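You operate a simulated robot arm through the tools that you are given. There is no shell and no other tool.

You run a simulated two-armed robot. Do the job below in one go: nothing can be reset, and whatever is moved stays where it is left.

TASK
Close the cart's clean tank with the cap from the cart drawer.
Fine: close the flow knob and the drawer; nut tight. Where these are worked on the way, their far stop is far enough and under half their travel is too little: cart drawer.

The check looks at the end state, three seconds after you hand in, the way a careful person would. Anything else that was tipped, shoved, dropped, spilled or broken makes it a failure. A push-on lid holds only when it is set on centred and level and pressed home; a screw cap is set on level and turned clockwise until tight.

THE ROBOT
Two 7-joint arms with fingered hands on one trunk that stands fixed in place. Base frame: the origin is at the foot of the trunk, x ahead of it, y to its left, z up; the work surface is at about z = 800. Readings come in mm, rad, newtons and seconds.
The left shoulder is at [70, 166, 1018], the right one opposite. With the tool pointing down near the work surface each hand reaches from about 460 to 960 mm from the base axis, measured 20 degrees to its own side. Payload 4.1 kg a hand.
The tool frame of a hand sits at the grasp point between the pads (the TCP): z along the fingers, y along the line on which they close. The tips reach 32 mm beyond it. Largest opening 108 mm; the body of the gripper starts 38 mm behind the TCP. The gripper is a hand of 4 fingers: y runs from the thumb to the fingers, the wrist lies at [-16, -108, -186] in the tool frame, and closing takes about 1.5 s.
Orientation is that of the tool frame in the base frame, as a unit quaternion [w, x, y, z]. With the fingers straight down and the wrist toward the robot, the tool's x, y and z point along [0, 1, 0], [1, 0, 0] and [0, 0, -1] of the base frame.

THE INTERFACE
- The arms move only by the tool drive_tool. It takes "left_rows", "right_rows" or both (then of equal length, played together; a hand with none holds still); each is a list that holds one entry, the list of rows, each a list of 6 numbers: the turn, a rotation vector about the tool's x, y, z in units of 180 degrees (1.0 is 180 degrees), then the shift along the tool's x, y, z in units of 300 mm (1.0 is 300 mm). In form: [[[wx, wy, wz, dx, dy, dz], ...]]. A call has 1 to 20 rows; each row is the pose to reach, as a shift and turn from the pose commanded when the call began, along the tool's axes at that moment. "left_grip" and "right_grip" are, for a hand that has rows, the finger opening in mm, from 0 to 108, set as the call begins (left out, the last holds). A call with a number of a shift or a turn outside -1 to 1 is refused whole. A row lasts 0.2 s, in which the tool goes at most 50 mm and 0.15 rad; a call with a longer step from one row to the next is refused whole, and so is a gripper value outside its range. Where a pose cannot be reached the arm comes as near as it can. A force on the tool above 40 N (or 10 N above the force at the start of the call, whichever is more), or a blocked arm, ends the call early, and 0.2 s more pass. The fingers move at their own pace (about 45 mm/s each) and stop on an object; they squeeze with about 27 N. The grip force told is the motor's: it shows also when the fingers shut on nothing. Time passes only in rows, and 0.2 s behind the last, so rows that repeat a pose let the fingers close. It gives the time, the measured TCP pose, the force on the tool (base axes), the opening and the grip force at its end, in the units of the frame above (readings bear some noise), with the torque about the TCP (base axes, N m) and any sound that the robot's microphone picked up.
- Cameras (640 x 400 px; columns grow to the right, rows downward): "scene" is now at [124.6, 43.5, 1238.2]; the picture's right is [0.51, -0.86, 0.00], its down [-0.55, -0.33, -0.77] and it looks along [0.66, 0.39, -0.64] (base axes); focal length 214 px, centre (320, 200). "left" rides on the left gripper at [-64, -93, -132] in its tool frame; the picture's right is [-0.80, -0.28, 0.53], its down [0.55, -0.71, 0.45] and it looks along [0.25, 0.65, 0.72] (tool axes); focal length 247 px, centre (320, 200). "right" rides on the right gripper at [64, -93, -131] in its tool frame; the picture's right is [-0.80, 0.28, -0.53], its down [-0.55, -0.71, 0.45] and it looks along [-0.25, 0.65, 0.72] (tool axes); focal length 247 px, centre (320, 200). There is no depth. A picture from a camera that has moved, and an enlarged one, comes with that camera's place and axes in the base frame and with its lens.
- camera(camera): a new picture of that camera. The clock stands still meanwhile.
- raise_lower(by): slides the trunk up (or, below 0, down) by that many mm; the arms and the scene camera ride with it, the base frame stays. It gives what a move gives, with no picture.
- set_fingers(index, middle, ring, thumb_bend, hand): sets how far each is bent, from 0 (flat) to 1 (curled in); at 0.3 the hand is open as for a grip, at 0.7 the pads meet at the TCP. One left out holds its place. A second passes; each finger stops where it meets its share of the squeeze, and holds until it gets a number again. A gripper value or a shape takes the hand back. It gives what a move gives, with no picture; readings hold the bend of each and the force on the fingers (four entries, about 0 where the hand has none), thumb and palm.
- grasp_type(shape, hand): the hand has 4 fingers and takes this shape, open, in about a second: jaw (thumb against the fingers, like two jaws); tri (thumb and two fingers); tip (a fingertip pinch); poke (one finger out to press); point (the index stretched); flat (the hand flat); cup (the hand cupped); fist (a fist). The gripper value then closes the fingers along that shape, each until it touches; the sizes above hold for jaw. It gives what a move gives, with no picture.
- pan_tilt(pan, tilt): turns the head with the scene camera to pan (to the left, within 1.501 rad either way) and tilt (down, from -0.506 to 1.204), counted from straight ahead of the robot. It gives what a move gives.
- inspect(camera, box): a new picture of the part [left, top, right, bottom] of that camera's present view, enlarged. The clock stands still meanwhile.
- finish_job(): hands the job in; it is judged then, once.

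Places have to be worked out from the pictures, the camera data and where the tool is seen. Open the grippers and draw the arms clear of the work before you hand the job in, unless the task says otherwise.

The tools are called after ">>>" as a command line: name --argument value ..., lists and objects as JSON in quotes. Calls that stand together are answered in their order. drive_tool: Moves the arms, as the interface text tells. Its arguments: {"type":"object","properties":{"left_rows":{"type":"array"},"left_grip":{"type":"number"},"right_rows":{"type":"array"},"right_grip":{"type":"number"}},"required":[]} The other tools are called the same way: raise_lower (by) slides the trunk up or down; grasp_type (shape, hand) gives the hand a shape; set_fingers (index, middle, ring, thumb_bend, hand) moves the fingers one by one; pan_tilt (pan, tilt) turns the head that bears the scene camera; camera (camera) takes a picture; inspect (camera, box) takes an enlarged picture of a part of a camera's view; finish_job () hands the job in.

At the start:

```text
time: 0.0
left_tool_pos: [411.7, 532.5, 1063.6]
left_tcp_rot: [0.0, 0.707, 0.707, -0.001]
left_contact_force: [0.2, 0.6, 0.6]
left_torque: [0.0, 0.01, -0.02]
left_gripper_width: 107.6
left_gripper_force: 0.0
left_shape: jaw
left_bend: [0.3, 0.3, 0.3, 0.3]
left_finger forces: [0.0, 0.0, 0.1, 0.0, 0.0, 0.0]
right_tool_pos: [667.8, 84.4, 1123.9]
right_tcp_rot: [-0.001, 0.707, 0.707, 0.0]
right_contact_force: [0.1, 0.3, 0.1]
right_torque: [0.01, -0.01, 0.01]
right_gripper_width: 107.6
right_gripper_force: 0.1
right_shape: jaw
right_bend: [0.3, 0.3, 0.3, 0.3]
right_finger forces: [0.0, 0.0, 0.0, 0.0, 0.0, 0.0]
trunk travel left (down, up): [-525.0, 415.0]
head pan, tilt: [0.536, 0.7]
```

scene: 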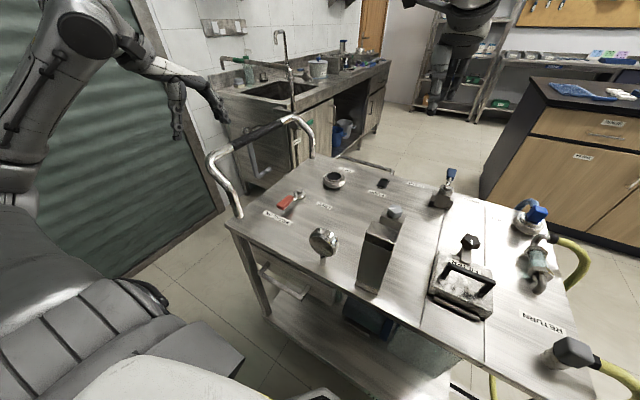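
right: 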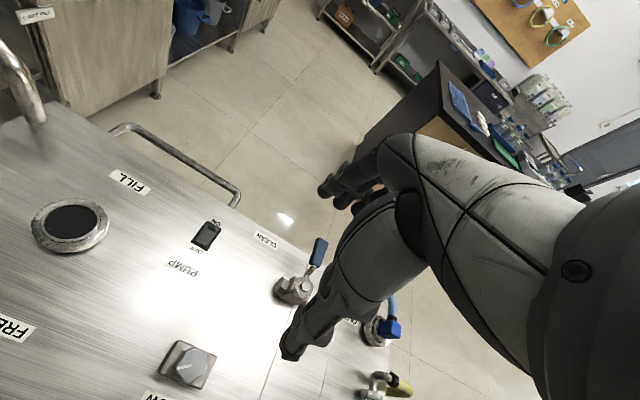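
left: 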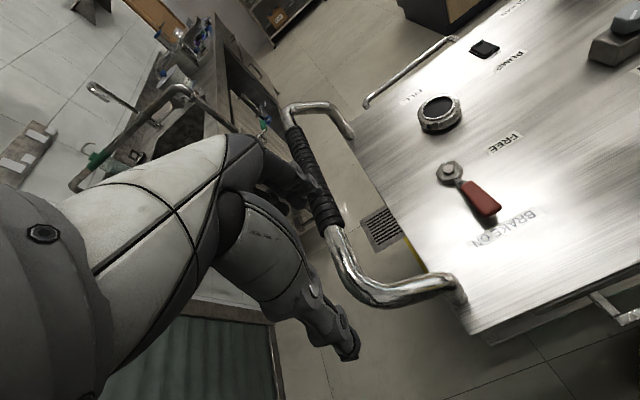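

The pictures show a cart with a filler neck, brake lever, pump switch, knobs and valves. I'll look closer at several parts before moving.

>>> inspect --camera "scene" --box '[220, 150, 420, 290]'

>>> inspect --camera "scene" --box '[400, 150, 640, 300]'

>>> inspect --camera "scene" --box '[220, 220, 440, 400]'

>>> inspect --camera "right" --box '[0, 150, 320, 400]'

>>> inspect --camera "left" --box '[340, 0, 640, 200]'

```text
2.86 times, centred on (320, 220) of scene
camera zoom: at [124.6, 43.5, 1238.2], right [0.51, -0.86, 0.0], down [-0.55, -0.33, -0.77], along [0.66, 0.39, -0.64], focal length 613 px, centre (320, 143)
```

zoom: 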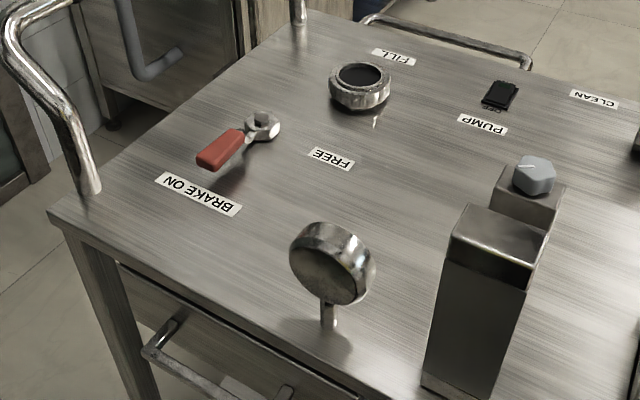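

```text
2.67 times, centred on (520, 225) of scene
camera zoom: at [124.6, 43.5, 1238.2], right [0.51, -0.86, 0.0], down [-0.55, -0.33, -0.77], along [0.66, 0.39, -0.64], focal length 572 px, centre (-213, 133)
```

zoom: 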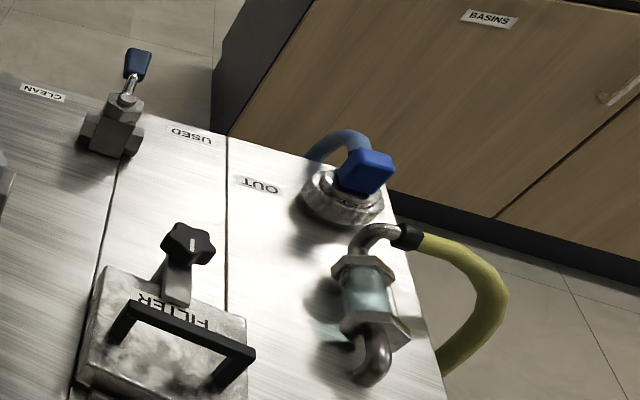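

```text
2.22 times, centred on (330, 310) of scene
camera zoom: at [124.6, 43.5, 1238.2], right [0.51, -0.86, 0.0], down [-0.55, -0.33, -0.77], along [0.66, 0.39, -0.64], focal length 477 px, centre (298, -44)
```

zoom: 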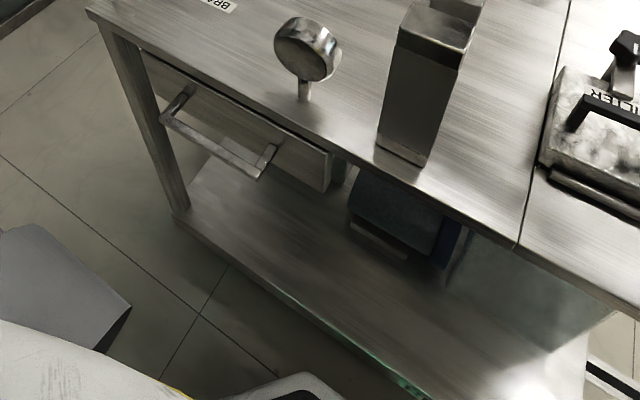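

```text
1.60 times, centred on (160, 275) of right
camera zoom: at [574.4, 149.6, 1255.2], right [0.28, -0.8, 0.53], down [-0.71, -0.55, -0.45], along [0.65, -0.25, -0.72], focal length 395 px, centre (576, 80)
```

zoom: 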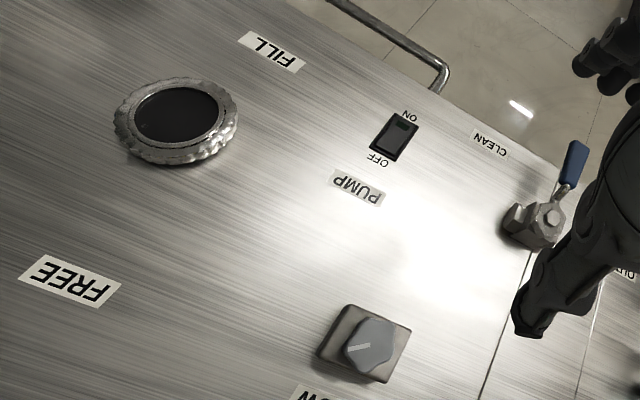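

```text
2.00 times, centred on (490, 100) of left
camera zoom: at [318.4, 467.9, 1195.8], right [-0.28, -0.8, -0.53], down [-0.71, 0.55, -0.45], along [0.65, 0.25, -0.72], focal length 494 px, centre (-20, 400)
```

zoom: 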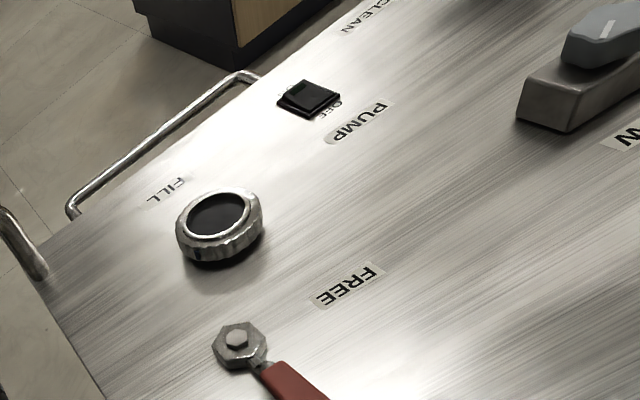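

The FILL neck looks open at around (690, 323, 810), and the drawer is below the near-left edge. I'll turn the head to see the cart's right side and the drawer front.

>>> pan_tilt --pan 0.0 --tilt 0.9

>>> camera --camera "scene"

>>> inspect --camera "scene" --box '[100, 60, 360, 222]'

>>> inspect --camera "scene" --box '[280, 60, 540, 222]'

>>> inspect --camera "scene" --box '[40, 200, 360, 400]'

```text
time: 1.0
left_tool_pos: [411.7, 533.1, 1064.7]
left_tcp_rot: [-0.001, 0.707, 0.707, 0.0]
left_contact_force: [-0.8, -0.3, -0.9]
left_torque: [0.0, 0.0, -0.03]
left_gripper_width: 107.7
left_gripper_force: 0.0
left_shape: jaw
left_bend: [0.3, 0.3, 0.3, 0.3]
left_finger forces: [0.0, 0.1, 0.0, 0.0, 0.0, 0.1]
right_tool_pos: [667.7, 84.7, 1123.1]
right_tcp_rot: [-0.001, 0.707, 0.707, 0.0]
right_contact_force: [0.8, 0.4, -0.6]
right_torque: [0.0, 0.0, -0.02]
right_gripper_width: 107.7
right_gripper_force: 0.0
right_shape: jaw
right_bend: [0.3, 0.3, 0.3, 0.3]
right_finger forces: [0.0, 0.0, 0.0, 0.0, 0.1, 0.0]
trunk travel left (down, up): [-525.0, 415.0]
head pan, tilt: [0.0, 0.901]
```

```text
taken
camera scene: at [127.1, 0.3, 1222.0], right [0.0, -1.0, 0.0], down [-0.78, 0.0, -0.62], along [0.62, 0.0, -0.78], focal length 214 px, centre (320, 200)
```

scene: 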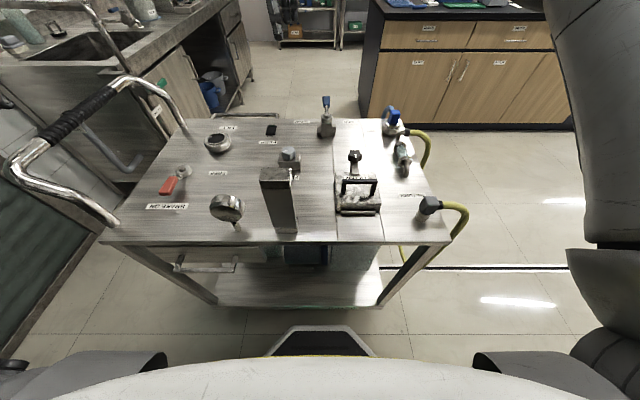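

```text
2.46 times, centred on (230, 141) of scene
camera zoom: at [127.1, 0.3, 1222.0], right [0.0, -1.0, 0.0], down [-0.78, 0.0, -0.62], along [0.62, 0.0, -0.78], focal length 528 px, centre (542, 345)
```

zoom: 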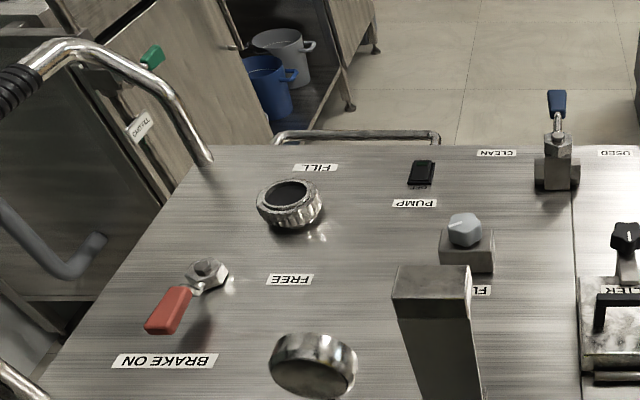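

```text
2.46 times, centred on (410, 141) of scene
camera zoom: at [127.1, 0.3, 1222.0], right [0.0, -1.0, 0.0], down [-0.78, 0.0, -0.62], along [0.62, 0.0, -0.78], focal length 528 px, centre (98, 345)
```

zoom: 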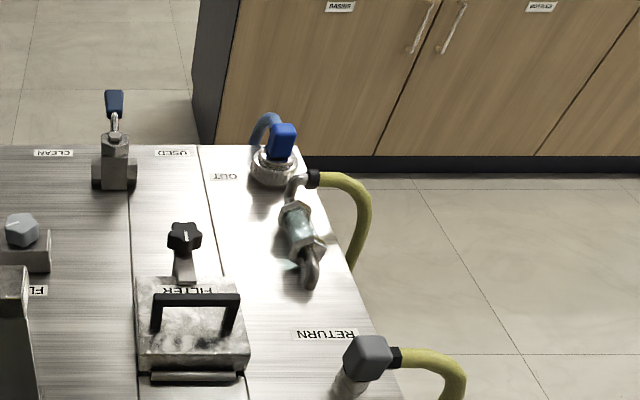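

```text
2.00 times, centred on (200, 300) of scene
camera zoom: at [127.1, 0.3, 1222.0], right [0.0, -1.0, 0.0], down [-0.78, 0.0, -0.62], along [0.62, 0.0, -0.78], focal length 429 px, centre (560, 0)
```

zoom: 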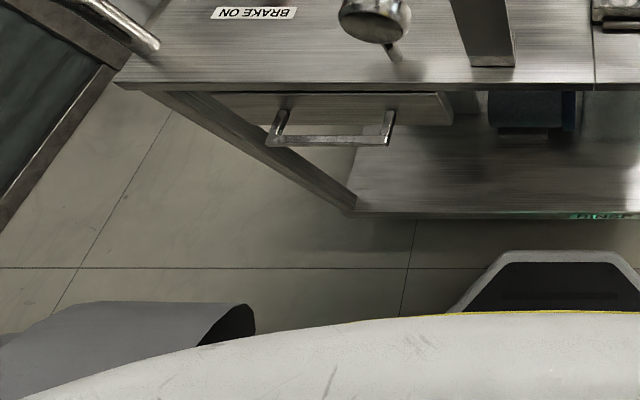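

The OUT coupling at about (750, −235, 830) has a knurled ring that may be "the nut". I'll move the right hand sideways and a little down so its camera looks at the OUT/filter area.

>>> drive_tool --right_rows '[[[0, 0, 0, -0.118, -0.036, 0.04], [0, 0, 0, -0.235, -0.072, 0.08], [0, 0, 0, -0.353, -0.108, 0.12], [0, 0, 0, -0.47, -0.144, 0.16], [0, 0, 0, -0.588, -0.18, 0.2], [0, 0, 0, -0.705, -0.216, 0.25], [0, 0, 0, -0.823, -0.252, 0.3], [0, 0, 0, -0.94, -0.287, 0.35]]]'

>>> camera --camera "right"

>>> camera --camera "scene"

```text
time: 2.8
left_tool_pos: [410.7, 531.5, 1066.3]
left_tcp_rot: [-0.001, 0.707, 0.707, 0.0]
left_contact_force: [-0.2, 0.4, 0.3]
left_torque: [0.04, 0.0, 0.0]
left_gripper_width: 107.8
left_gripper_force: 0.0
left_shape: jaw
left_bend: [0.3, 0.3, 0.3, 0.3]
left_finger forces: [0.1, 0.0, 0.1, 0.1, 0.0, 0.0]
right_tool_pos: [582.7, -200.9, 1017.4]
right_tcp_rot: [0.0, 0.707, 0.707, 0.001]
right_contact_force: [0.0, -0.4, -0.7]
right_torque: [0.01, 0.0, -0.02]
right_gripper_width: 107.8
right_gripper_force: 0.1
right_shape: jaw
right_bend: [0.3, 0.3, 0.3, 0.3]
right_finger forces: [0.1, 0.0, 0.1, 0.1, 0.1, 0.0]
trunk travel left (down, up): [-525.0, 415.0]
head pan, tilt: [0.0, 0.901]
```

```text
taken
camera right: at [489.4, -134.2, 1148.9], right [0.28, -0.8, 0.53], down [-0.71, -0.55, -0.45], along [0.65, -0.25, -0.72], focal length 247 px, centre (320, 200)
```

right: 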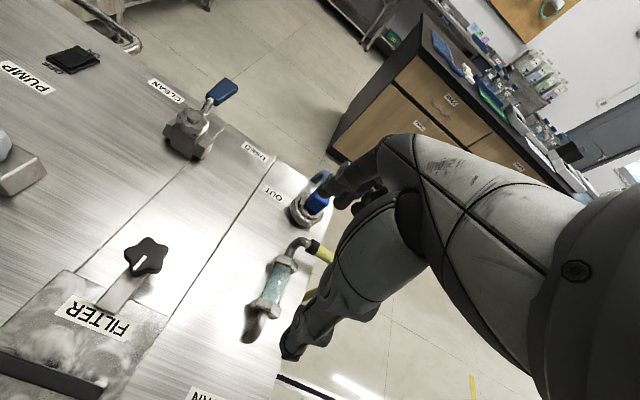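

```text
taken
camera scene: at [126.5, -1.5, 1222.1], right [0.0, -1.0, 0.0], down [-0.78, 0.0, -0.62], along [0.62, 0.0, -0.78], focal length 214 px, centre (320, 200)
```

scene: 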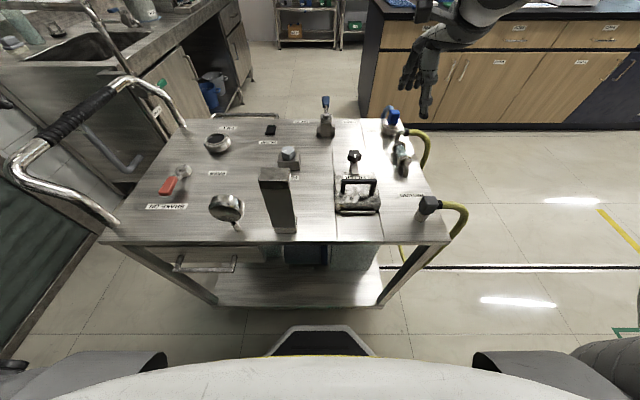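

The hand occludes the OUT fitting. I'll enlarge this view and also the FILTER and valve region.

>>> inspect --camera "right" --box '[140, 60, 360, 198]'

>>> inspect --camera "right" --box '[0, 220, 300, 400]'

>>> inspect --camera "right" --box '[200, 160, 360, 260]'

>>> inspect --camera "scene" --box '[240, 90, 450, 222]'

```text
2.90 times, centred on (250, 129) of right
camera zoom: at [489.4, -134.2, 1148.9], right [0.28, -0.8, 0.53], down [-0.71, -0.55, -0.45], along [0.65, -0.25, -0.72], focal length 716 px, centre (523, 406)
```

zoom: 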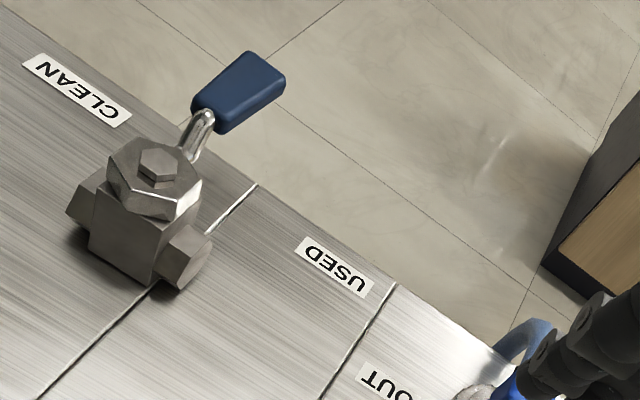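

```text
2.13 times, centred on (150, 310) of right
camera zoom: at [489.4, -134.2, 1148.9], right [0.28, -0.8, 0.53], down [-0.71, -0.55, -0.45], along [0.65, -0.25, -0.72], focal length 527 px, centre (683, -35)
```

zoom: 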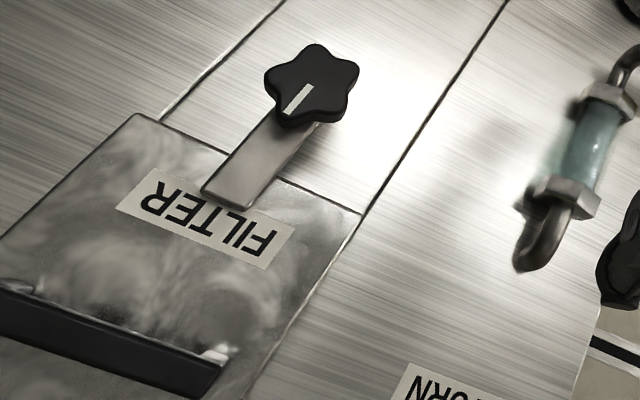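

```text
4.00 times, centred on (280, 210) of right
camera zoom: at [489.4, -134.2, 1148.9], right [0.28, -0.8, 0.53], down [-0.71, -0.55, -0.45], along [0.65, -0.25, -0.72], focal length 988 px, centre (480, 160)
```

zoom: 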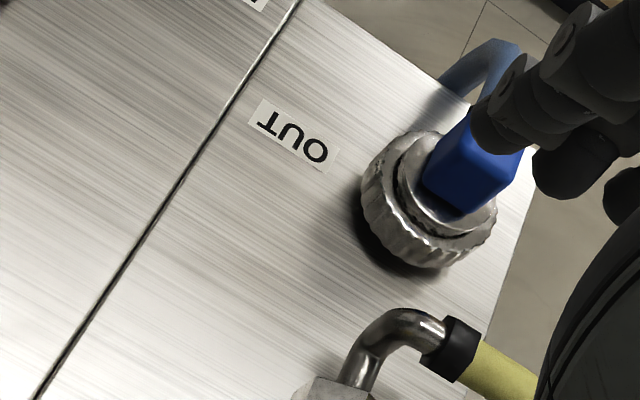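

```text
3.03 times, centred on (345, 156) of scene
camera zoom: at [126.5, -1.5, 1222.1], right [0.0, -1.0, 0.0], down [-0.78, 0.0, -0.62], along [0.62, 0.0, -0.78], focal length 650 px, centre (244, 333)
```

zoom: 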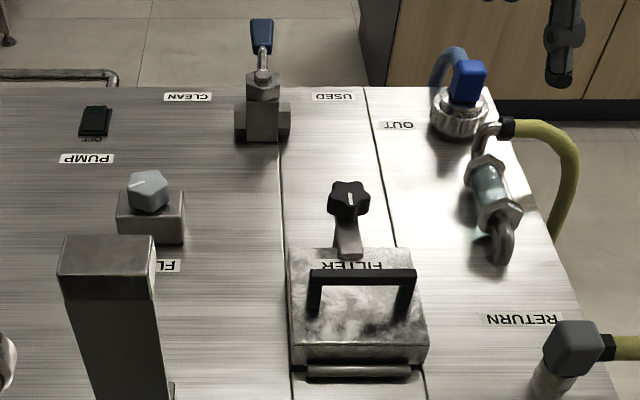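

The OUT fitting has a knurled union nut under the blue elbow; it is partly hidden by my fingers. I'll shift the right hand further right for a clear look.

>>> drive_tool --right_rows '[[[0, 0, 0, -0.12, 0.05, 0.03], [0, 0, 0, -0.25, 0.1, 0.06], [0, 0, 0, -0.38, 0.15, 0.1], [0, 0, 0, -0.5, 0.17, 0.13]]]'

>>> camera --camera "right"

```text
time: 3.8
left_tool_pos: [411.0, 532.2, 1065.6]
left_tcp_rot: [0.0, 0.707, 0.707, 0.0]
left_contact_force: [-1.0, 0.5, 0.2]
left_torque: [0.01, 0.0, -0.01]
left_gripper_width: 107.4
left_gripper_force: 0.1
left_shape: jaw
left_bend: [0.3, 0.3, 0.3, 0.3]
left_finger forces: [0.1, 0.0, 0.0, 0.1, 0.1, 0.0]
right_tool_pos: [634.8, -351.7, 980.5]
right_tcp_rot: [-0.001, 0.707, 0.707, 0.001]
right_contact_force: [-0.1, -0.6, -0.2]
right_torque: [-0.01, 0.01, 0.0]
right_gripper_width: 107.4
right_gripper_force: 0.1
right_shape: jaw
right_bend: [0.3, 0.3, 0.3, 0.3]
right_finger forces: [0.0, 0.0, 0.0, 0.0, 0.0, 0.0]
trunk travel left (down, up): [-525.0, 415.0]
head pan, tilt: [0.0, 0.901]
```

```text
taken
camera right: at [540.3, -287.0, 1113.5], right [0.28, -0.8, 0.53], down [-0.71, -0.55, -0.45], along [0.65, -0.25, -0.72], focal length 247 px, centre (320, 200)
```

right: 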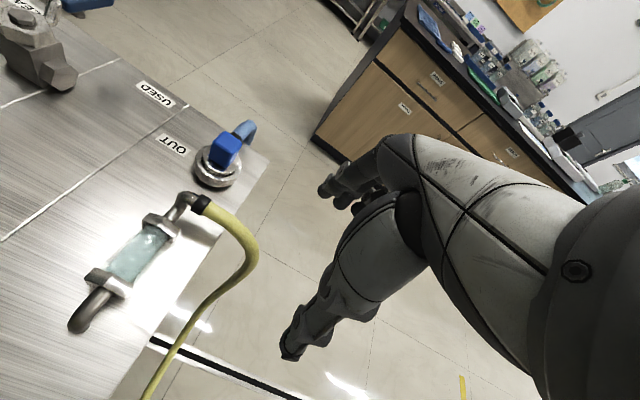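

>>> inspect --camera "right" --box '[160, 100, 304, 190]'

>>> inspect --camera "right" --box '[40, 160, 280, 310]'

```text
4.44 times, centred on (232, 145) of right
camera zoom: at [540.3, -287.0, 1113.5], right [0.28, -0.8, 0.53], down [-0.71, -0.55, -0.45], along [0.65, -0.25, -0.72], focal length 1098 px, centre (711, 444)
```

zoom: 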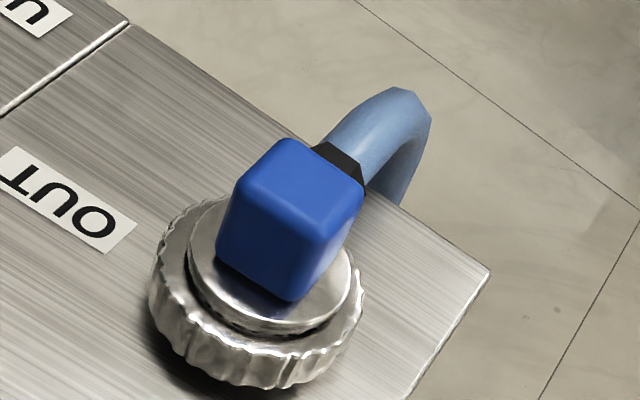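

```text
2.67 times, centred on (160, 235) of right
camera zoom: at [540.3, -287.0, 1113.5], right [0.28, -0.8, 0.53], down [-0.71, -0.55, -0.45], along [0.65, -0.25, -0.72], focal length 659 px, centre (747, 107)
```

zoom: 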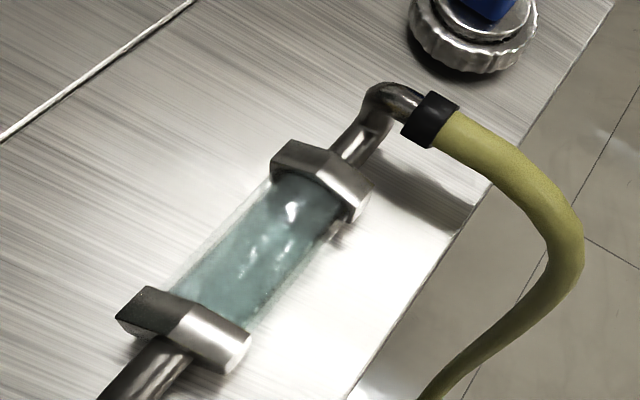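

The OUT union nut is a knurled ring round the flange of the blue elbow. Now I'll bring the left hand over the cart so its camera looks closely at the FILL neck and the FLOW knob.

>>> drive_tool --left_rows '[[[0, 0, 0, -0.13, 0.08, 0], [0, 0, 0, -0.26, 0.16, 0.02], [0, 0, 0, -0.39, 0.24, 0.06], [0, 0, 0, -0.52, 0.32, 0.12], [0, 0, 0, -0.65, 0.4, 0.2], [0, 0, 0, -0.777, 0.45, 0.28], [0, 0, 0, -0.777, 0.48, 0.38]]]'

>>> camera --camera "left"

>>> inspect --camera "left" --box '[240, 100, 480, 250]'

```text
refused: row 5 steps farther than a row can; nothing moved
```

```text
taken
camera left: at [317.9, 466.8, 1196.5], right [-0.28, -0.8, -0.53], down [-0.71, 0.55, -0.45], along [0.65, 0.25, -0.72], focal length 247 px, centre (320, 200)
```

left: 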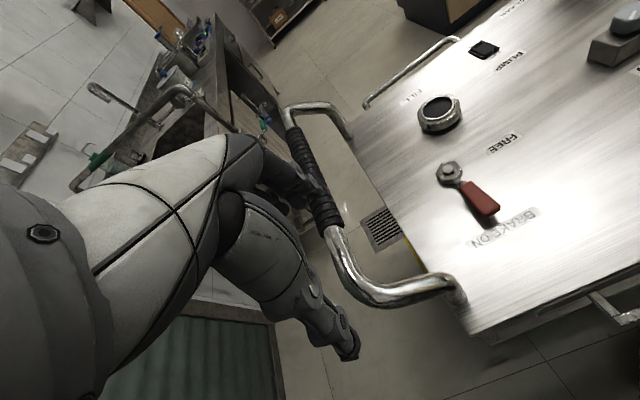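

```text
2.67 times, centred on (360, 175) of left
camera zoom: at [317.9, 466.8, 1196.5], right [-0.28, -0.8, -0.53], down [-0.71, 0.55, -0.45], along [0.65, 0.25, -0.72], focal length 659 px, centre (213, 267)
```

zoom: 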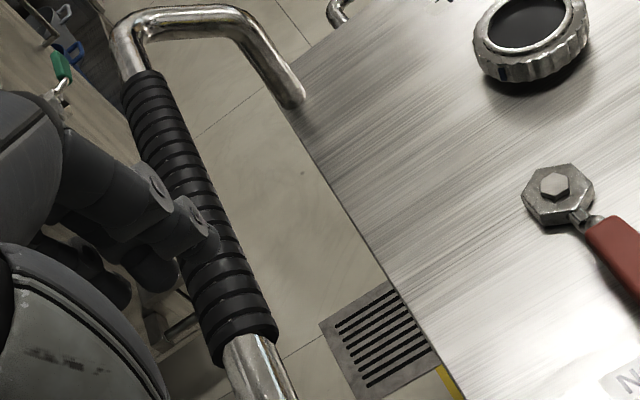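

The move was refused for one over-long step; I'll send the same path with shorter steps.

>>> drive_tool --left_rows '[[[0, 0, 0, -0.11, 0.07, 0], [0, 0, 0, -0.22, 0.14, 0.02], [0, 0, 0, -0.33, 0.21, 0.06], [0, 0, 0, -0.44, 0.28, 0.1], [0, 0, 0, -0.55, 0.34, 0.15], [0, 0, 0, -0.65, 0.4, 0.2], [0, 0, 0, -0.74, 0.45, 0.28], [0, 0, 0, -0.777, 0.48, 0.38]]]'

>>> camera --camera "left"

>>> inspect --camera "left" --box '[240, 100, 480, 250]'

```text
time: 5.6
left_tool_pos: [557.0, 300.5, 949.3]
left_tcp_rot: [0.0, 0.707, 0.707, -0.002]
left_contact_force: [1.0, 0.4, -0.2]
left_torque: [0.0, 0.01, -0.01]
left_gripper_width: 107.7
left_gripper_force: 0.1
left_shape: jaw
left_bend: [0.3, 0.3, 0.3, 0.3]
left_finger forces: [0.1, 0.0, 0.0, 0.0, 0.0, 0.0]
right_tool_pos: [634.7, -351.2, 981.2]
right_tcp_rot: [0.0, 0.707, 0.707, -0.001]
right_contact_force: [0.5, 0.2, -0.5]
right_torque: [0.0, 0.03, 0.0]
right_gripper_width: 107.4
right_gripper_force: 0.0
right_shape: jaw
right_bend: [0.3, 0.3, 0.3, 0.3]
right_finger forces: [0.0, 0.1, 0.0, 0.1, 0.1, 0.1]
trunk travel left (down, up): [-525.0, 415.0]
head pan, tilt: [0.0, 0.901]
```

```text
taken
camera left: at [463.2, 235.2, 1081.2], right [-0.28, -0.8, -0.53], down [-0.71, 0.55, -0.45], along [0.65, 0.25, -0.72], focal length 247 px, centre (320, 200)
```

left: 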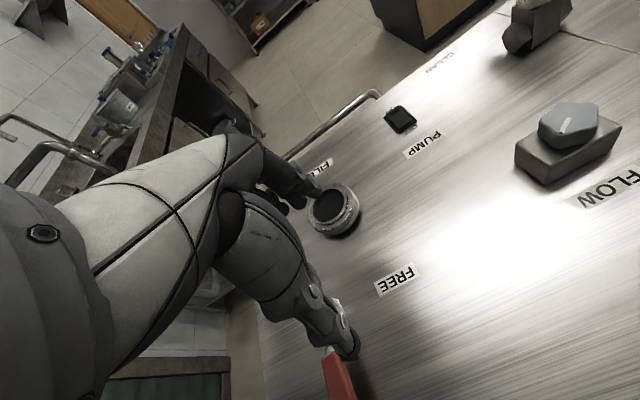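

```text
2.67 times, centred on (360, 175) of left
camera zoom: at [463.2, 235.2, 1081.2], right [-0.28, -0.8, -0.53], down [-0.71, 0.55, -0.45], along [0.65, 0.25, -0.72], focal length 659 px, centre (213, 267)
```

zoom: 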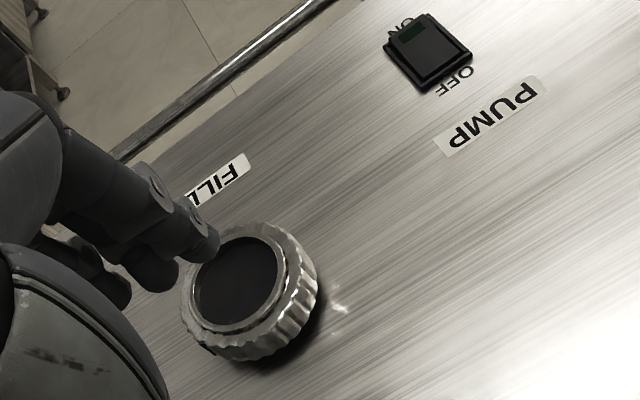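

The FILL neck has a knurled collar and a dark open hole. I'll enlarge the FLOW knob.

>>> inspect --camera "left" --box '[480, 70, 640, 220]'

>>> inspect --camera "scene" --box '[250, 130, 330, 190]'

>>> camera --camera "scene"

```text
2.67 times, centred on (560, 145) of left
camera zoom: at [463.2, 235.2, 1081.2], right [-0.28, -0.8, -0.53], down [-0.71, 0.55, -0.45], along [0.65, 0.25, -0.72], focal length 659 px, centre (-320, 347)
```

zoom: 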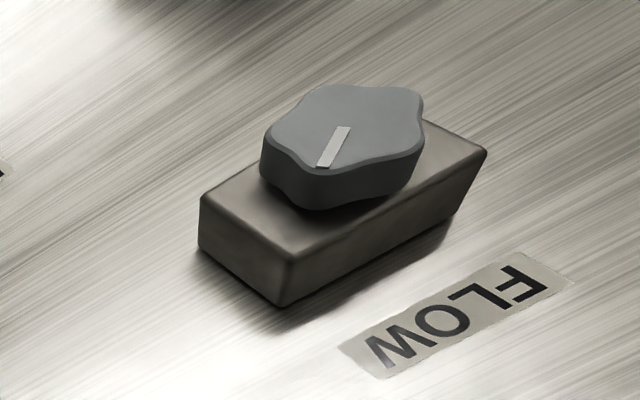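

```text
6.67 times, centred on (290, 160) of scene
camera zoom: at [128.4, 0.3, 1221.8], right [0.0, -1.0, 0.0], down [-0.78, 0.0, -0.62], along [0.62, 0.0, -0.78], focal length 1430 px, centre (520, 467)
```

zoom: 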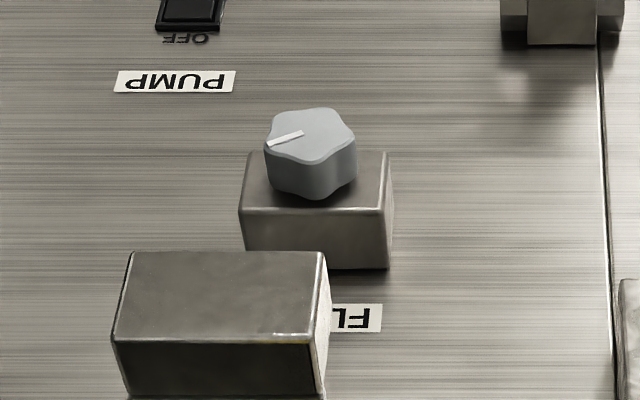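

```text
taken
camera scene: at [128.4, 0.3, 1221.8], right [0.0, -1.0, 0.0], down [-0.78, 0.0, -0.62], along [0.62, 0.0, -0.78], focal length 214 px, centre (320, 200)
```

scene: 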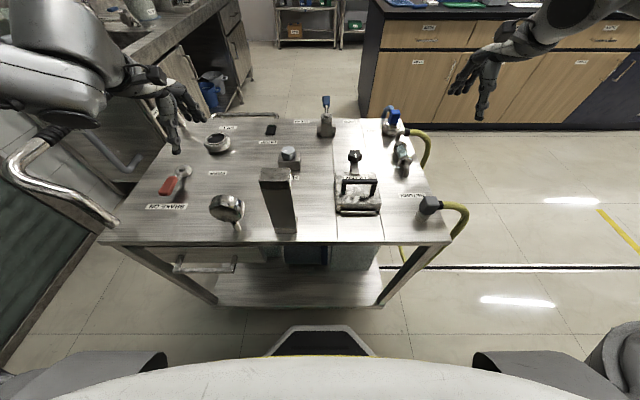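

The FLOW knob top sits near (586, 84, 857) with its pointer toward +y. Next I raise the trunk, which I'll need to reach the near drawer, and use the higher camera to triangulate the drawer handle.

>>> inspect --camera "scene" --box '[90, 220, 330, 310]'

>>> raise_lower --by 250

>>> camera --camera "scene"

>>> inspect --camera "scene" --box '[120, 170, 360, 320]'

```text
2.67 times, centred on (210, 265) of scene
camera zoom: at [128.4, 0.3, 1221.8], right [0.0, -1.0, 0.0], down [-0.78, 0.0, -0.62], along [0.62, 0.0, -0.78], focal length 572 px, centre (613, 27)
```

zoom: 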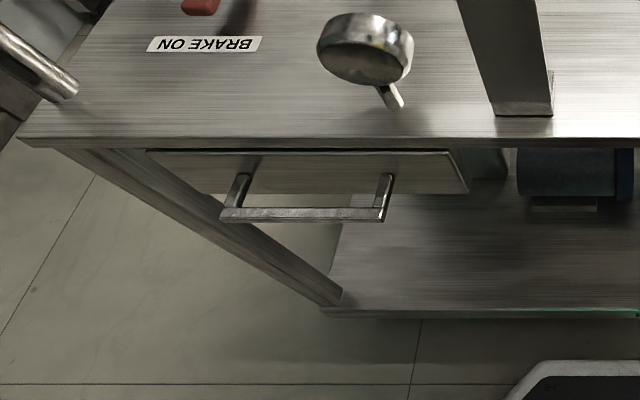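

```text
time: 8.1
left_tool_pos: [555.7, 300.7, 1200.2]
left_tcp_rot: [0.0, 0.707, 0.707, 0.0]
left_contact_force: [-1.1, 0.3, 0.2]
left_torque: [0.02, 0.02, -0.01]
left_gripper_width: 107.6
left_gripper_force: 0.0
left_shape: jaw
left_bend: [0.3, 0.3, 0.3, 0.3]
left_finger forces: [0.0, 0.0, 0.0, 0.0, 0.1, 0.0]
right_tool_pos: [633.3, -350.7, 1232.4]
right_tcp_rot: [-0.001, 0.707, 0.707, -0.001]
right_contact_force: [-0.3, -0.1, -1.4]
right_torque: [-0.01, 0.01, 0.03]
right_gripper_width: 107.7
right_gripper_force: 0.1
right_shape: jaw
right_bend: [0.3, 0.3, 0.3, 0.3]
right_finger forces: [0.1, 0.0, 0.0, 0.1, 0.0, 0.1]
trunk travel left (down, up): [-775.0, 165.0]
head pan, tilt: [0.0, 0.901]
```

```text
taken
camera scene: at [127.2, 0.0, 1471.9], right [0.0, -1.0, 0.0], down [-0.78, 0.0, -0.62], along [0.62, 0.0, -0.78], focal length 214 px, centre (320, 200)
```

scene: 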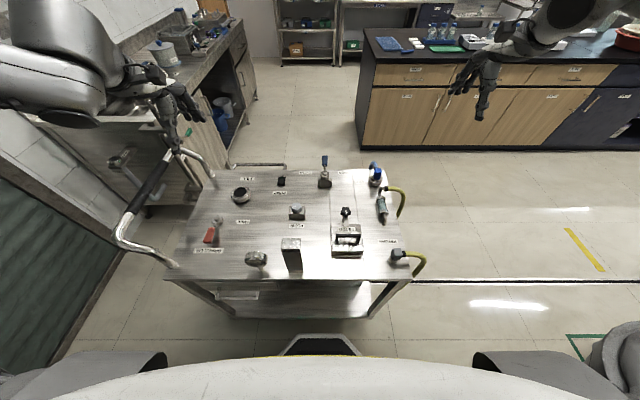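

```text
2.67 times, centred on (240, 245) of scene
camera zoom: at [127.2, 0.0, 1471.9], right [0.0, -1.0, 0.0], down [-0.78, 0.0, -0.62], along [0.62, 0.0, -0.78], focal length 572 px, centre (533, 80)
```

zoom: 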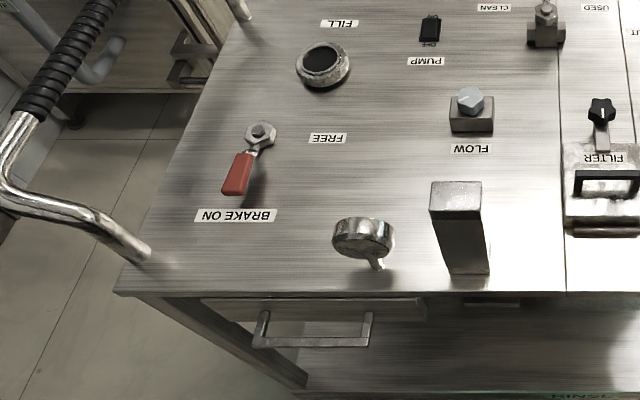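

Triangulation gives: handle bar at x≈308, z≈736 spanning y≈197–338; drawer front plane at x≈347, z≈686–777; cart top edge x≈348, z≈798. I'll turn the left hand to a forward‑down, diagonal pose (wrist left/back) and bring it in front of the drawer.

>>> drive_tool --left_rows '[[[-0.0237, -0.0237, 0.0098, 0.026, -0.085, 0.067], [-0.0474, -0.0474, 0.0196, 0.053, -0.17, 0.133], [-0.0711, -0.0711, 0.0294, 0.079, -0.256, 0.2], [-0.0948, -0.0948, 0.0392, 0.106, -0.341, 0.267], [-0.1185, -0.1185, 0.049, 0.132, -0.426, 0.333], [-0.1422, -0.1422, 0.0588, 0.158, -0.511, 0.4], [-0.1659, -0.1659, 0.0686, 0.185, -0.596, 0.467], [-0.1896, -0.1896, 0.0784, 0.211, -0.682, 0.534], [-0.2133, -0.2133, 0.0882, 0.238, -0.767, 0.6], [-0.237, -0.237, 0.098, 0.264, -0.852, 0.667]]]' --left_grip 50

>>> camera --camera "scene"

>>> camera --camera "left"

```text
time: 10.3
left_tool_pos: [297.1, 382.1, 1001.3]
left_tcp_rot: [0.502, 0.706, 0.5, 0.001]
left_contact_force: [-0.1, 0.0, -1.1]
left_torque: [0.02, 0.0, -0.02]
left_gripper_width: 50.6
left_gripper_force: 0.0
left_shape: jaw
left_bend: [0.74, 0.46, 0.44, 0.72]
left_finger forces: [0.0, 0.0, 0.0, 0.0, 0.0, 0.1]
right_tool_pos: [633.2, -351.0, 1232.5]
right_tcp_rot: [0.001, 0.708, 0.706, 0.001]
right_contact_force: [0.5, 0.6, -0.5]
right_torque: [0.03, -0.02, -0.01]
right_gripper_width: 107.6
right_gripper_force: 0.0
right_shape: jaw
right_bend: [0.3, 0.3, 0.3, 0.3]
right_finger forces: [0.0, 0.1, 0.0, 0.1, 0.1, 0.0]
trunk travel left (down, up): [-775.0, 165.0]
head pan, tilt: [0.0, 0.901]
```

```text
taken
camera scene: at [126.2, 0.5, 1472.1], right [0.0, -1.0, 0.0], down [-0.78, 0.0, -0.62], along [0.62, 0.0, -0.78], focal length 214 px, centre (320, 200)
```

scene: 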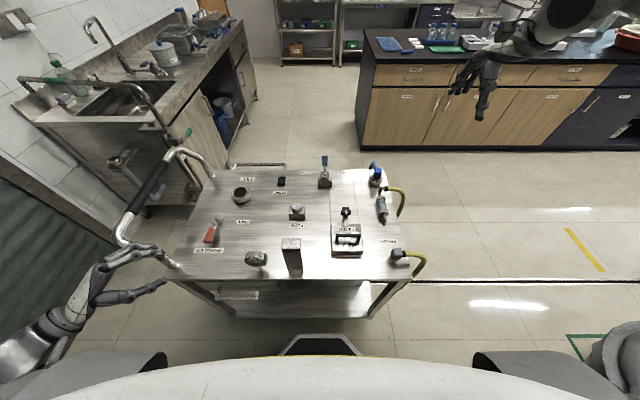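

```text
taken
camera left: at [133.3, 428.5, 1033.4], right [-0.33, -0.94, -0.07], down [0.0, 0.07, -1.0], along [0.94, -0.33, -0.02], focal length 247 px, centre (320, 200)
```

left: 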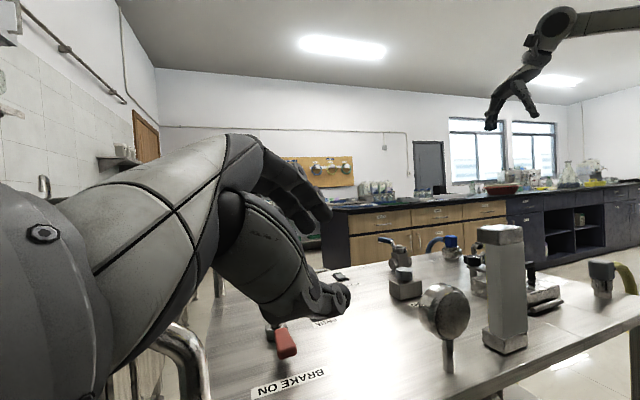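

The pose is reached exactly. Now I lower the hand to a pre‑grasp point (230, 275, 814), up and back of the handle bar.

>>> drive_tool --left_rows '[[[0, 0, 0, -0.009, -0.1, 0.075], [0, 0, 0, -0.017, -0.2, 0.151], [0, 0, 0, -0.026, -0.3, 0.226], [0, 0, 0, -0.035, -0.4, 0.301], [0, 0, 0, -0.043, -0.5, 0.377], [0, 0, 0, -0.052, -0.599, 0.452]]]'

>>> camera --camera "scene"

>>> camera --camera "left"

```text
time: 11.7
left_tool_pos: [232.4, 273.6, 815.9]
left_tcp_rot: [0.5, 0.707, 0.5, 0.001]
left_contact_force: [0.6, -0.6, 0.1]
left_torque: [0.02, -0.02, 0.0]
left_gripper_width: 50.5
left_gripper_force: 0.1
left_shape: jaw
left_bend: [0.74, 0.46, 0.44, 0.72]
left_finger forces: [0.0, 0.1, 0.0, 0.0, 0.0, 0.1]
right_tool_pos: [634.3, -352.2, 1232.8]
right_tcp_rot: [-0.001, 0.707, 0.707, -0.001]
right_contact_force: [0.3, -0.5, 0.1]
right_torque: [0.03, -0.01, -0.02]
right_gripper_width: 107.7
right_gripper_force: 0.0
right_shape: jaw
right_bend: [0.3, 0.3, 0.3, 0.3]
right_finger forces: [0.0, 0.1, 0.0, 0.0, 0.1, 0.0]
trunk travel left (down, up): [-775.0, 165.0]
head pan, tilt: [0.0, 0.901]
```

```text
taken
camera scene: at [127.0, -0.3, 1472.0], right [0.0, -1.0, 0.0], down [-0.78, 0.0, -0.62], along [0.62, 0.0, -0.78], focal length 214 px, centre (320, 200)
```

scene: 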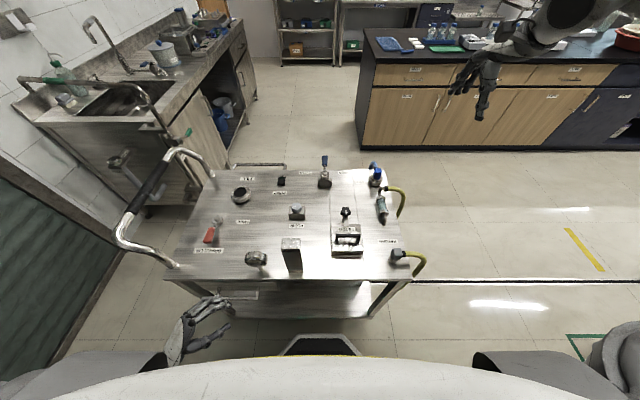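

```text
taken
camera left: at [68.4, 320.7, 847.9], right [-0.33, -0.94, -0.07], down [0.0, 0.07, -1.0], along [0.94, -0.33, -0.02], focal length 247 px, centre (320, 200)
```

left: 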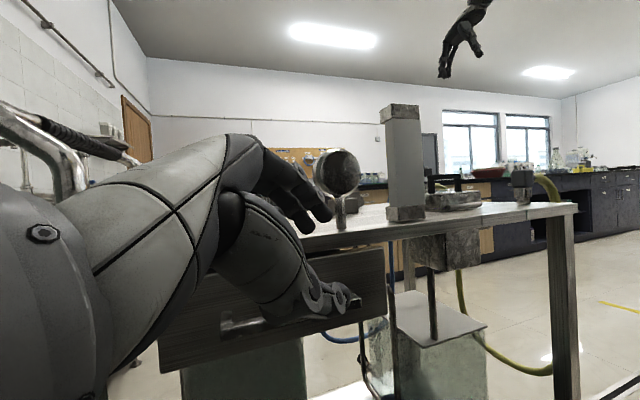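

The hand is in front of the drawer. I'll enlarge both views to see the finger spread against the handle bar.

>>> inspect --camera "left" --box '[150, 200, 400, 380]'

>>> inspect --camera "scene" --box '[150, 250, 310, 370]'

```text
2.22 times, centred on (275, 290) of left
camera zoom: at [68.4, 320.7, 847.9], right [-0.33, -0.94, -0.07], down [0.0, 0.07, -1.0], along [0.94, -0.33, -0.02], focal length 549 px, centre (420, 0)
```

zoom: 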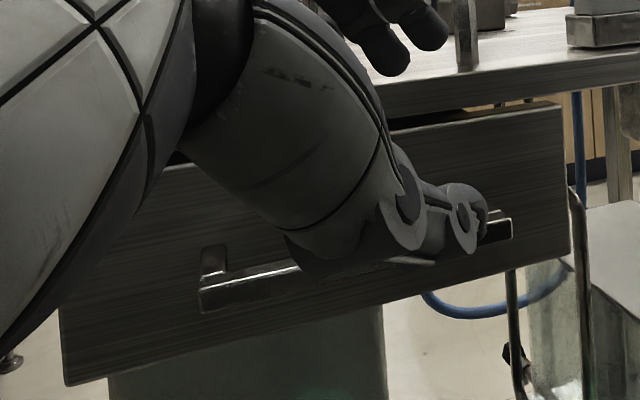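

```text
3.33 times, centred on (230, 310) of scene
camera zoom: at [127.0, -0.3, 1472.0], right [0.0, -1.0, 0.0], down [-0.78, 0.0, -0.62], along [0.62, 0.0, -0.78], focal length 715 px, centre (620, -167)
```

zoom: 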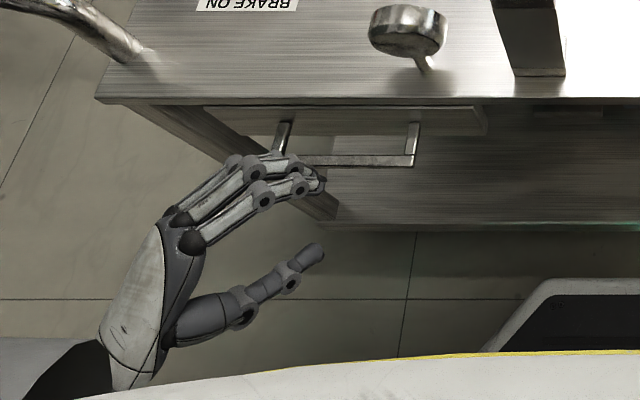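

Fingers (far side) and thumb (near side) straddle the bar line well; bar estimate refined to about (309, y, 732). I narrow to 40 mm and advance to TCP (302, 275, 739).

>>> drive_tool --left_rows '[[[0, 0, 0, 0, 0, 0], [0, 0, 0, 0.062, -0.004, 0.06], [0, 0, 0, 0.124, -0.008, 0.12], [0, 0, 0, 0.186, -0.013, 0.18], [0, 0, 0, 0.248, -0.017, 0.241]]]' --left_grip 40

>>> inspect --camera "left" --box '[150, 150, 450, 350]'

>>> inspect --camera "scene" --box '[150, 250, 310, 370]'

```text
time: 12.9
left_tool_pos: [296.9, 274.8, 738.9]
left_tcp_rot: [0.501, 0.707, 0.499, 0.001]
left_contact_force: [-33.9, 2.1, 9.9]
left_torque: [0.05, -0.75, 0.36]
left_gripper_width: 39.0
left_gripper_force: 0.1
left_shape: jaw
left_bend: [0.74, 0.53, 0.55, 0.73]
left_finger forces: [0.1, 9.7, 22.9, 0.0, 0.1, 0.0]
right_tool_pos: [627.4, -352.0, 1234.9]
right_tcp_rot: [0.002, 0.707, 0.707, 0.002]
right_contact_force: [-1.2, -0.2, 0.7]
right_torque: [0.05, -0.05, 0.01]
right_gripper_width: 107.6
right_gripper_force: 0.0
right_shape: jaw
right_bend: [0.3, 0.3, 0.3, 0.3]
right_finger forces: [0.0, 0.0, 0.0, 0.0, 0.0, 0.0]
trunk travel left (down, up): [-775.0, 165.0]
head pan, tilt: [0.0, 0.901]
```

```text
2.00 times, centred on (300, 250) of left
camera zoom: at [133.1, 320.6, 769.6], right [-0.33, -0.94, -0.07], down [0.0, 0.07, -1.0], along [0.94, -0.33, -0.02], focal length 494 px, centre (360, 100)
```

zoom: 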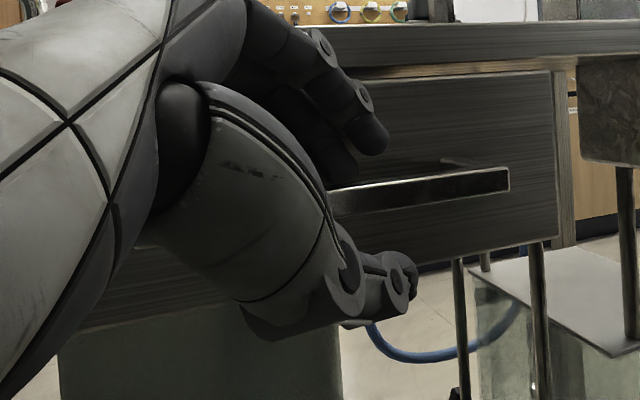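

```text
3.33 times, centred on (230, 310) of scene
camera zoom: at [118.9, -0.3, 1472.9], right [0.0, -1.0, 0.0], down [-0.78, 0.0, -0.63], along [0.63, 0.0, -0.78], focal length 715 px, centre (620, -167)
```

zoom: 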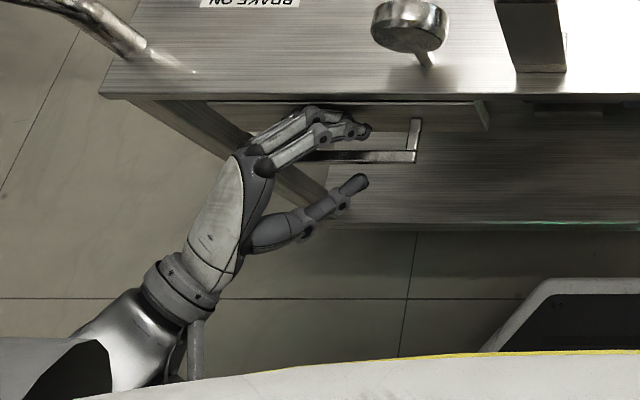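

The fingers are behind the bar and touched the drawer front (−34 N in x). I back off 10 mm to relieve it, then close on the bar.

>>> drive_tool --left_rows '[[[0, 0, 0, -0.017, -0.024, -0.017], [0, 0, 0, -0.017, -0.024, -0.017]]]'

>>> drive_tool --left_rows '[[[0, 0, 0, 0, 0, 0], [0, 0, 0, 0, 0, 0], [0, 0, 0, 0, 0, 0], [0, 0, 0, 0, 0, 0], [0, 0, 0, 0, 0, 0], [0, 0, 0, 0, 0, 0], [0, 0, 0, 0, 0, 0]]]' --left_grip 0

>>> inspect --camera "left" --box '[150, 150, 450, 350]'

>>> inspect --camera "scene" --box '[150, 250, 310, 370]'

```text
time: 13.5
left_tool_pos: [291.0, 274.8, 737.8]
left_tcp_rot: [0.501, 0.707, 0.499, 0.0]
left_contact_force: [-3.5, -2.0, -1.6]
left_torque: [0.0, 0.0, 0.0]
left_gripper_width: 40.2
left_gripper_force: 0.1
left_shape: jaw
left_bend: [0.74, 0.51, 0.51, 0.73]
left_finger forces: [0.0, 0.1, 3.7, 0.1, 0.1, 0.0]
right_tool_pos: [632.9, -351.9, 1232.6]
right_tcp_rot: [-0.001, 0.707, 0.707, -0.001]
right_contact_force: [-1.2, 0.6, -0.2]
right_torque: [-0.01, -0.05, -0.01]
right_gripper_width: 107.5
right_gripper_force: 0.0
right_shape: jaw
right_bend: [0.3, 0.3, 0.3, 0.3]
right_finger forces: [0.0, 0.0, 0.0, 0.0, 0.0, 0.0]
trunk travel left (down, up): [-775.0, 165.0]
head pan, tilt: [0.0, 0.901]
```

```text
time: 15.1
left_tool_pos: [290.3, 275.4, 738.2]
left_tcp_rot: [0.5, 0.707, 0.5, 0.0]
left_contact_force: [-2.6, -0.6, -2.6]
left_torque: [0.0, 0.1, -0.07]
left_gripper_width: 7.1
left_gripper_force: 27.4
left_shape: jaw
left_bend: [0.73, 0.64, 0.71, 0.7]
left_finger forces: [12.0, 7.5, 0.1, 0.0, 23.3, 0.0]
right_tool_pos: [633.8, -350.7, 1232.8]
right_tcp_rot: [0.001, 0.707, 0.707, 0.0]
right_contact_force: [-0.2, -0.2, -0.2]
right_torque: [-0.02, 0.01, 0.0]
right_gripper_width: 107.8
right_gripper_force: 0.1
right_shape: jaw
right_bend: [0.3, 0.3, 0.3, 0.3]
right_finger forces: [0.0, 0.0, 0.0, 0.1, 0.0, 0.0]
trunk travel left (down, up): [-775.0, 165.0]
head pan, tilt: [0.0, 0.901]
```

```text
2.00 times, centred on (300, 250) of left
camera zoom: at [126.6, 321.3, 768.8], right [-0.33, -0.94, -0.07], down [0.0, 0.07, -1.0], along [0.94, -0.33, -0.02], focal length 494 px, centre (360, 100)
```

zoom: 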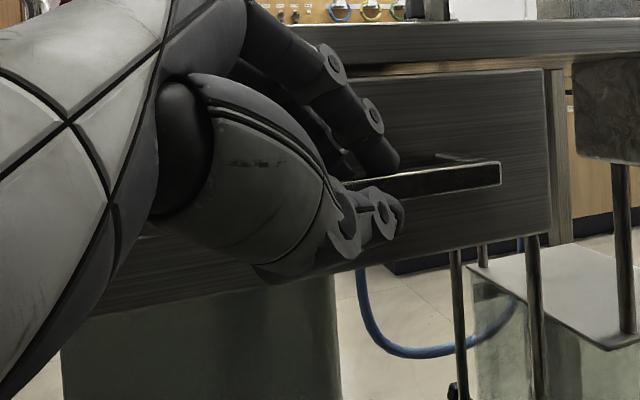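

```text
3.33 times, centred on (230, 310) of scene
camera zoom: at [126.7, 0.1, 1472.0], right [0.0, -1.0, 0.0], down [-0.78, 0.0, -0.62], along [0.62, 0.0, -0.78], focal length 715 px, centre (620, -167)
```

zoom: 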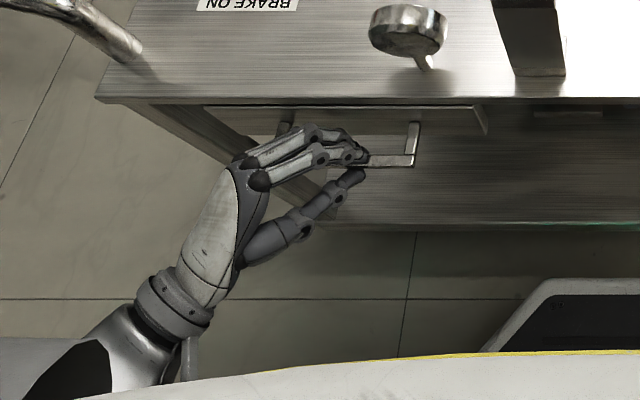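

The bar is gripped (7 mm opening, 27 N). I pull straight back 60 mm in −x in gentle steps.

>>> drive_tool --left_rows '[[[0, 0, 0, -0.0167, -0.0236, -0.0167], [0, 0, 0, -0.0333, -0.0471, -0.0333], [0, 0, 0, -0.05, -0.0707, -0.05], [0, 0, 0, -0.0667, -0.0943, -0.0667], [0, 0, 0, -0.0833, -0.1179, -0.0833], [0, 0, 0, -0.1, -0.1414, -0.1]]]'

>>> inspect --camera "scene" --box '[100, 200, 340, 370]'

```text
time: 16.5
left_tool_pos: [231.0, 274.2, 737.6]
left_tcp_rot: [0.501, 0.707, 0.5, 0.0]
left_contact_force: [2.1, 1.6, -3.2]
left_torque: [0.03, 0.04, 0.07]
left_gripper_width: 6.3
left_gripper_force: 26.8
left_shape: jaw
left_bend: [0.73, 0.63, 0.71, 0.7]
left_finger forces: [12.6, 9.3, 0.3, 0.1, 20.8, 0.0]
right_tool_pos: [633.3, -351.3, 1232.1]
right_tcp_rot: [-0.001, 0.708, 0.706, -0.001]
right_contact_force: [-0.1, 0.0, -0.8]
right_torque: [0.0, 0.03, 0.02]
right_gripper_width: 107.4
right_gripper_force: 0.1
right_shape: jaw
right_bend: [0.3, 0.3, 0.3, 0.3]
right_finger forces: [0.0, 0.1, 0.0, 0.1, 0.0, 0.0]
trunk travel left (down, up): [-775.0, 165.0]
head pan, tilt: [0.0, 0.901]
```

```text
2.35 times, centred on (220, 285) of scene
camera zoom: at [127.0, 0.0, 1472.0], right [0.0, -1.0, 0.0], down [-0.78, 0.0, -0.62], along [0.62, 0.0, -0.78], focal length 505 px, centre (555, 0)
```

zoom: 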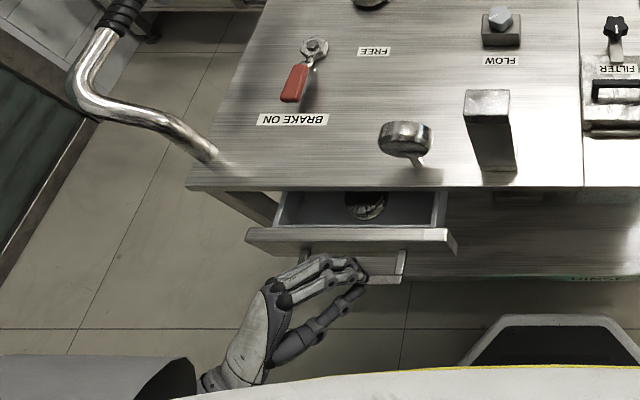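

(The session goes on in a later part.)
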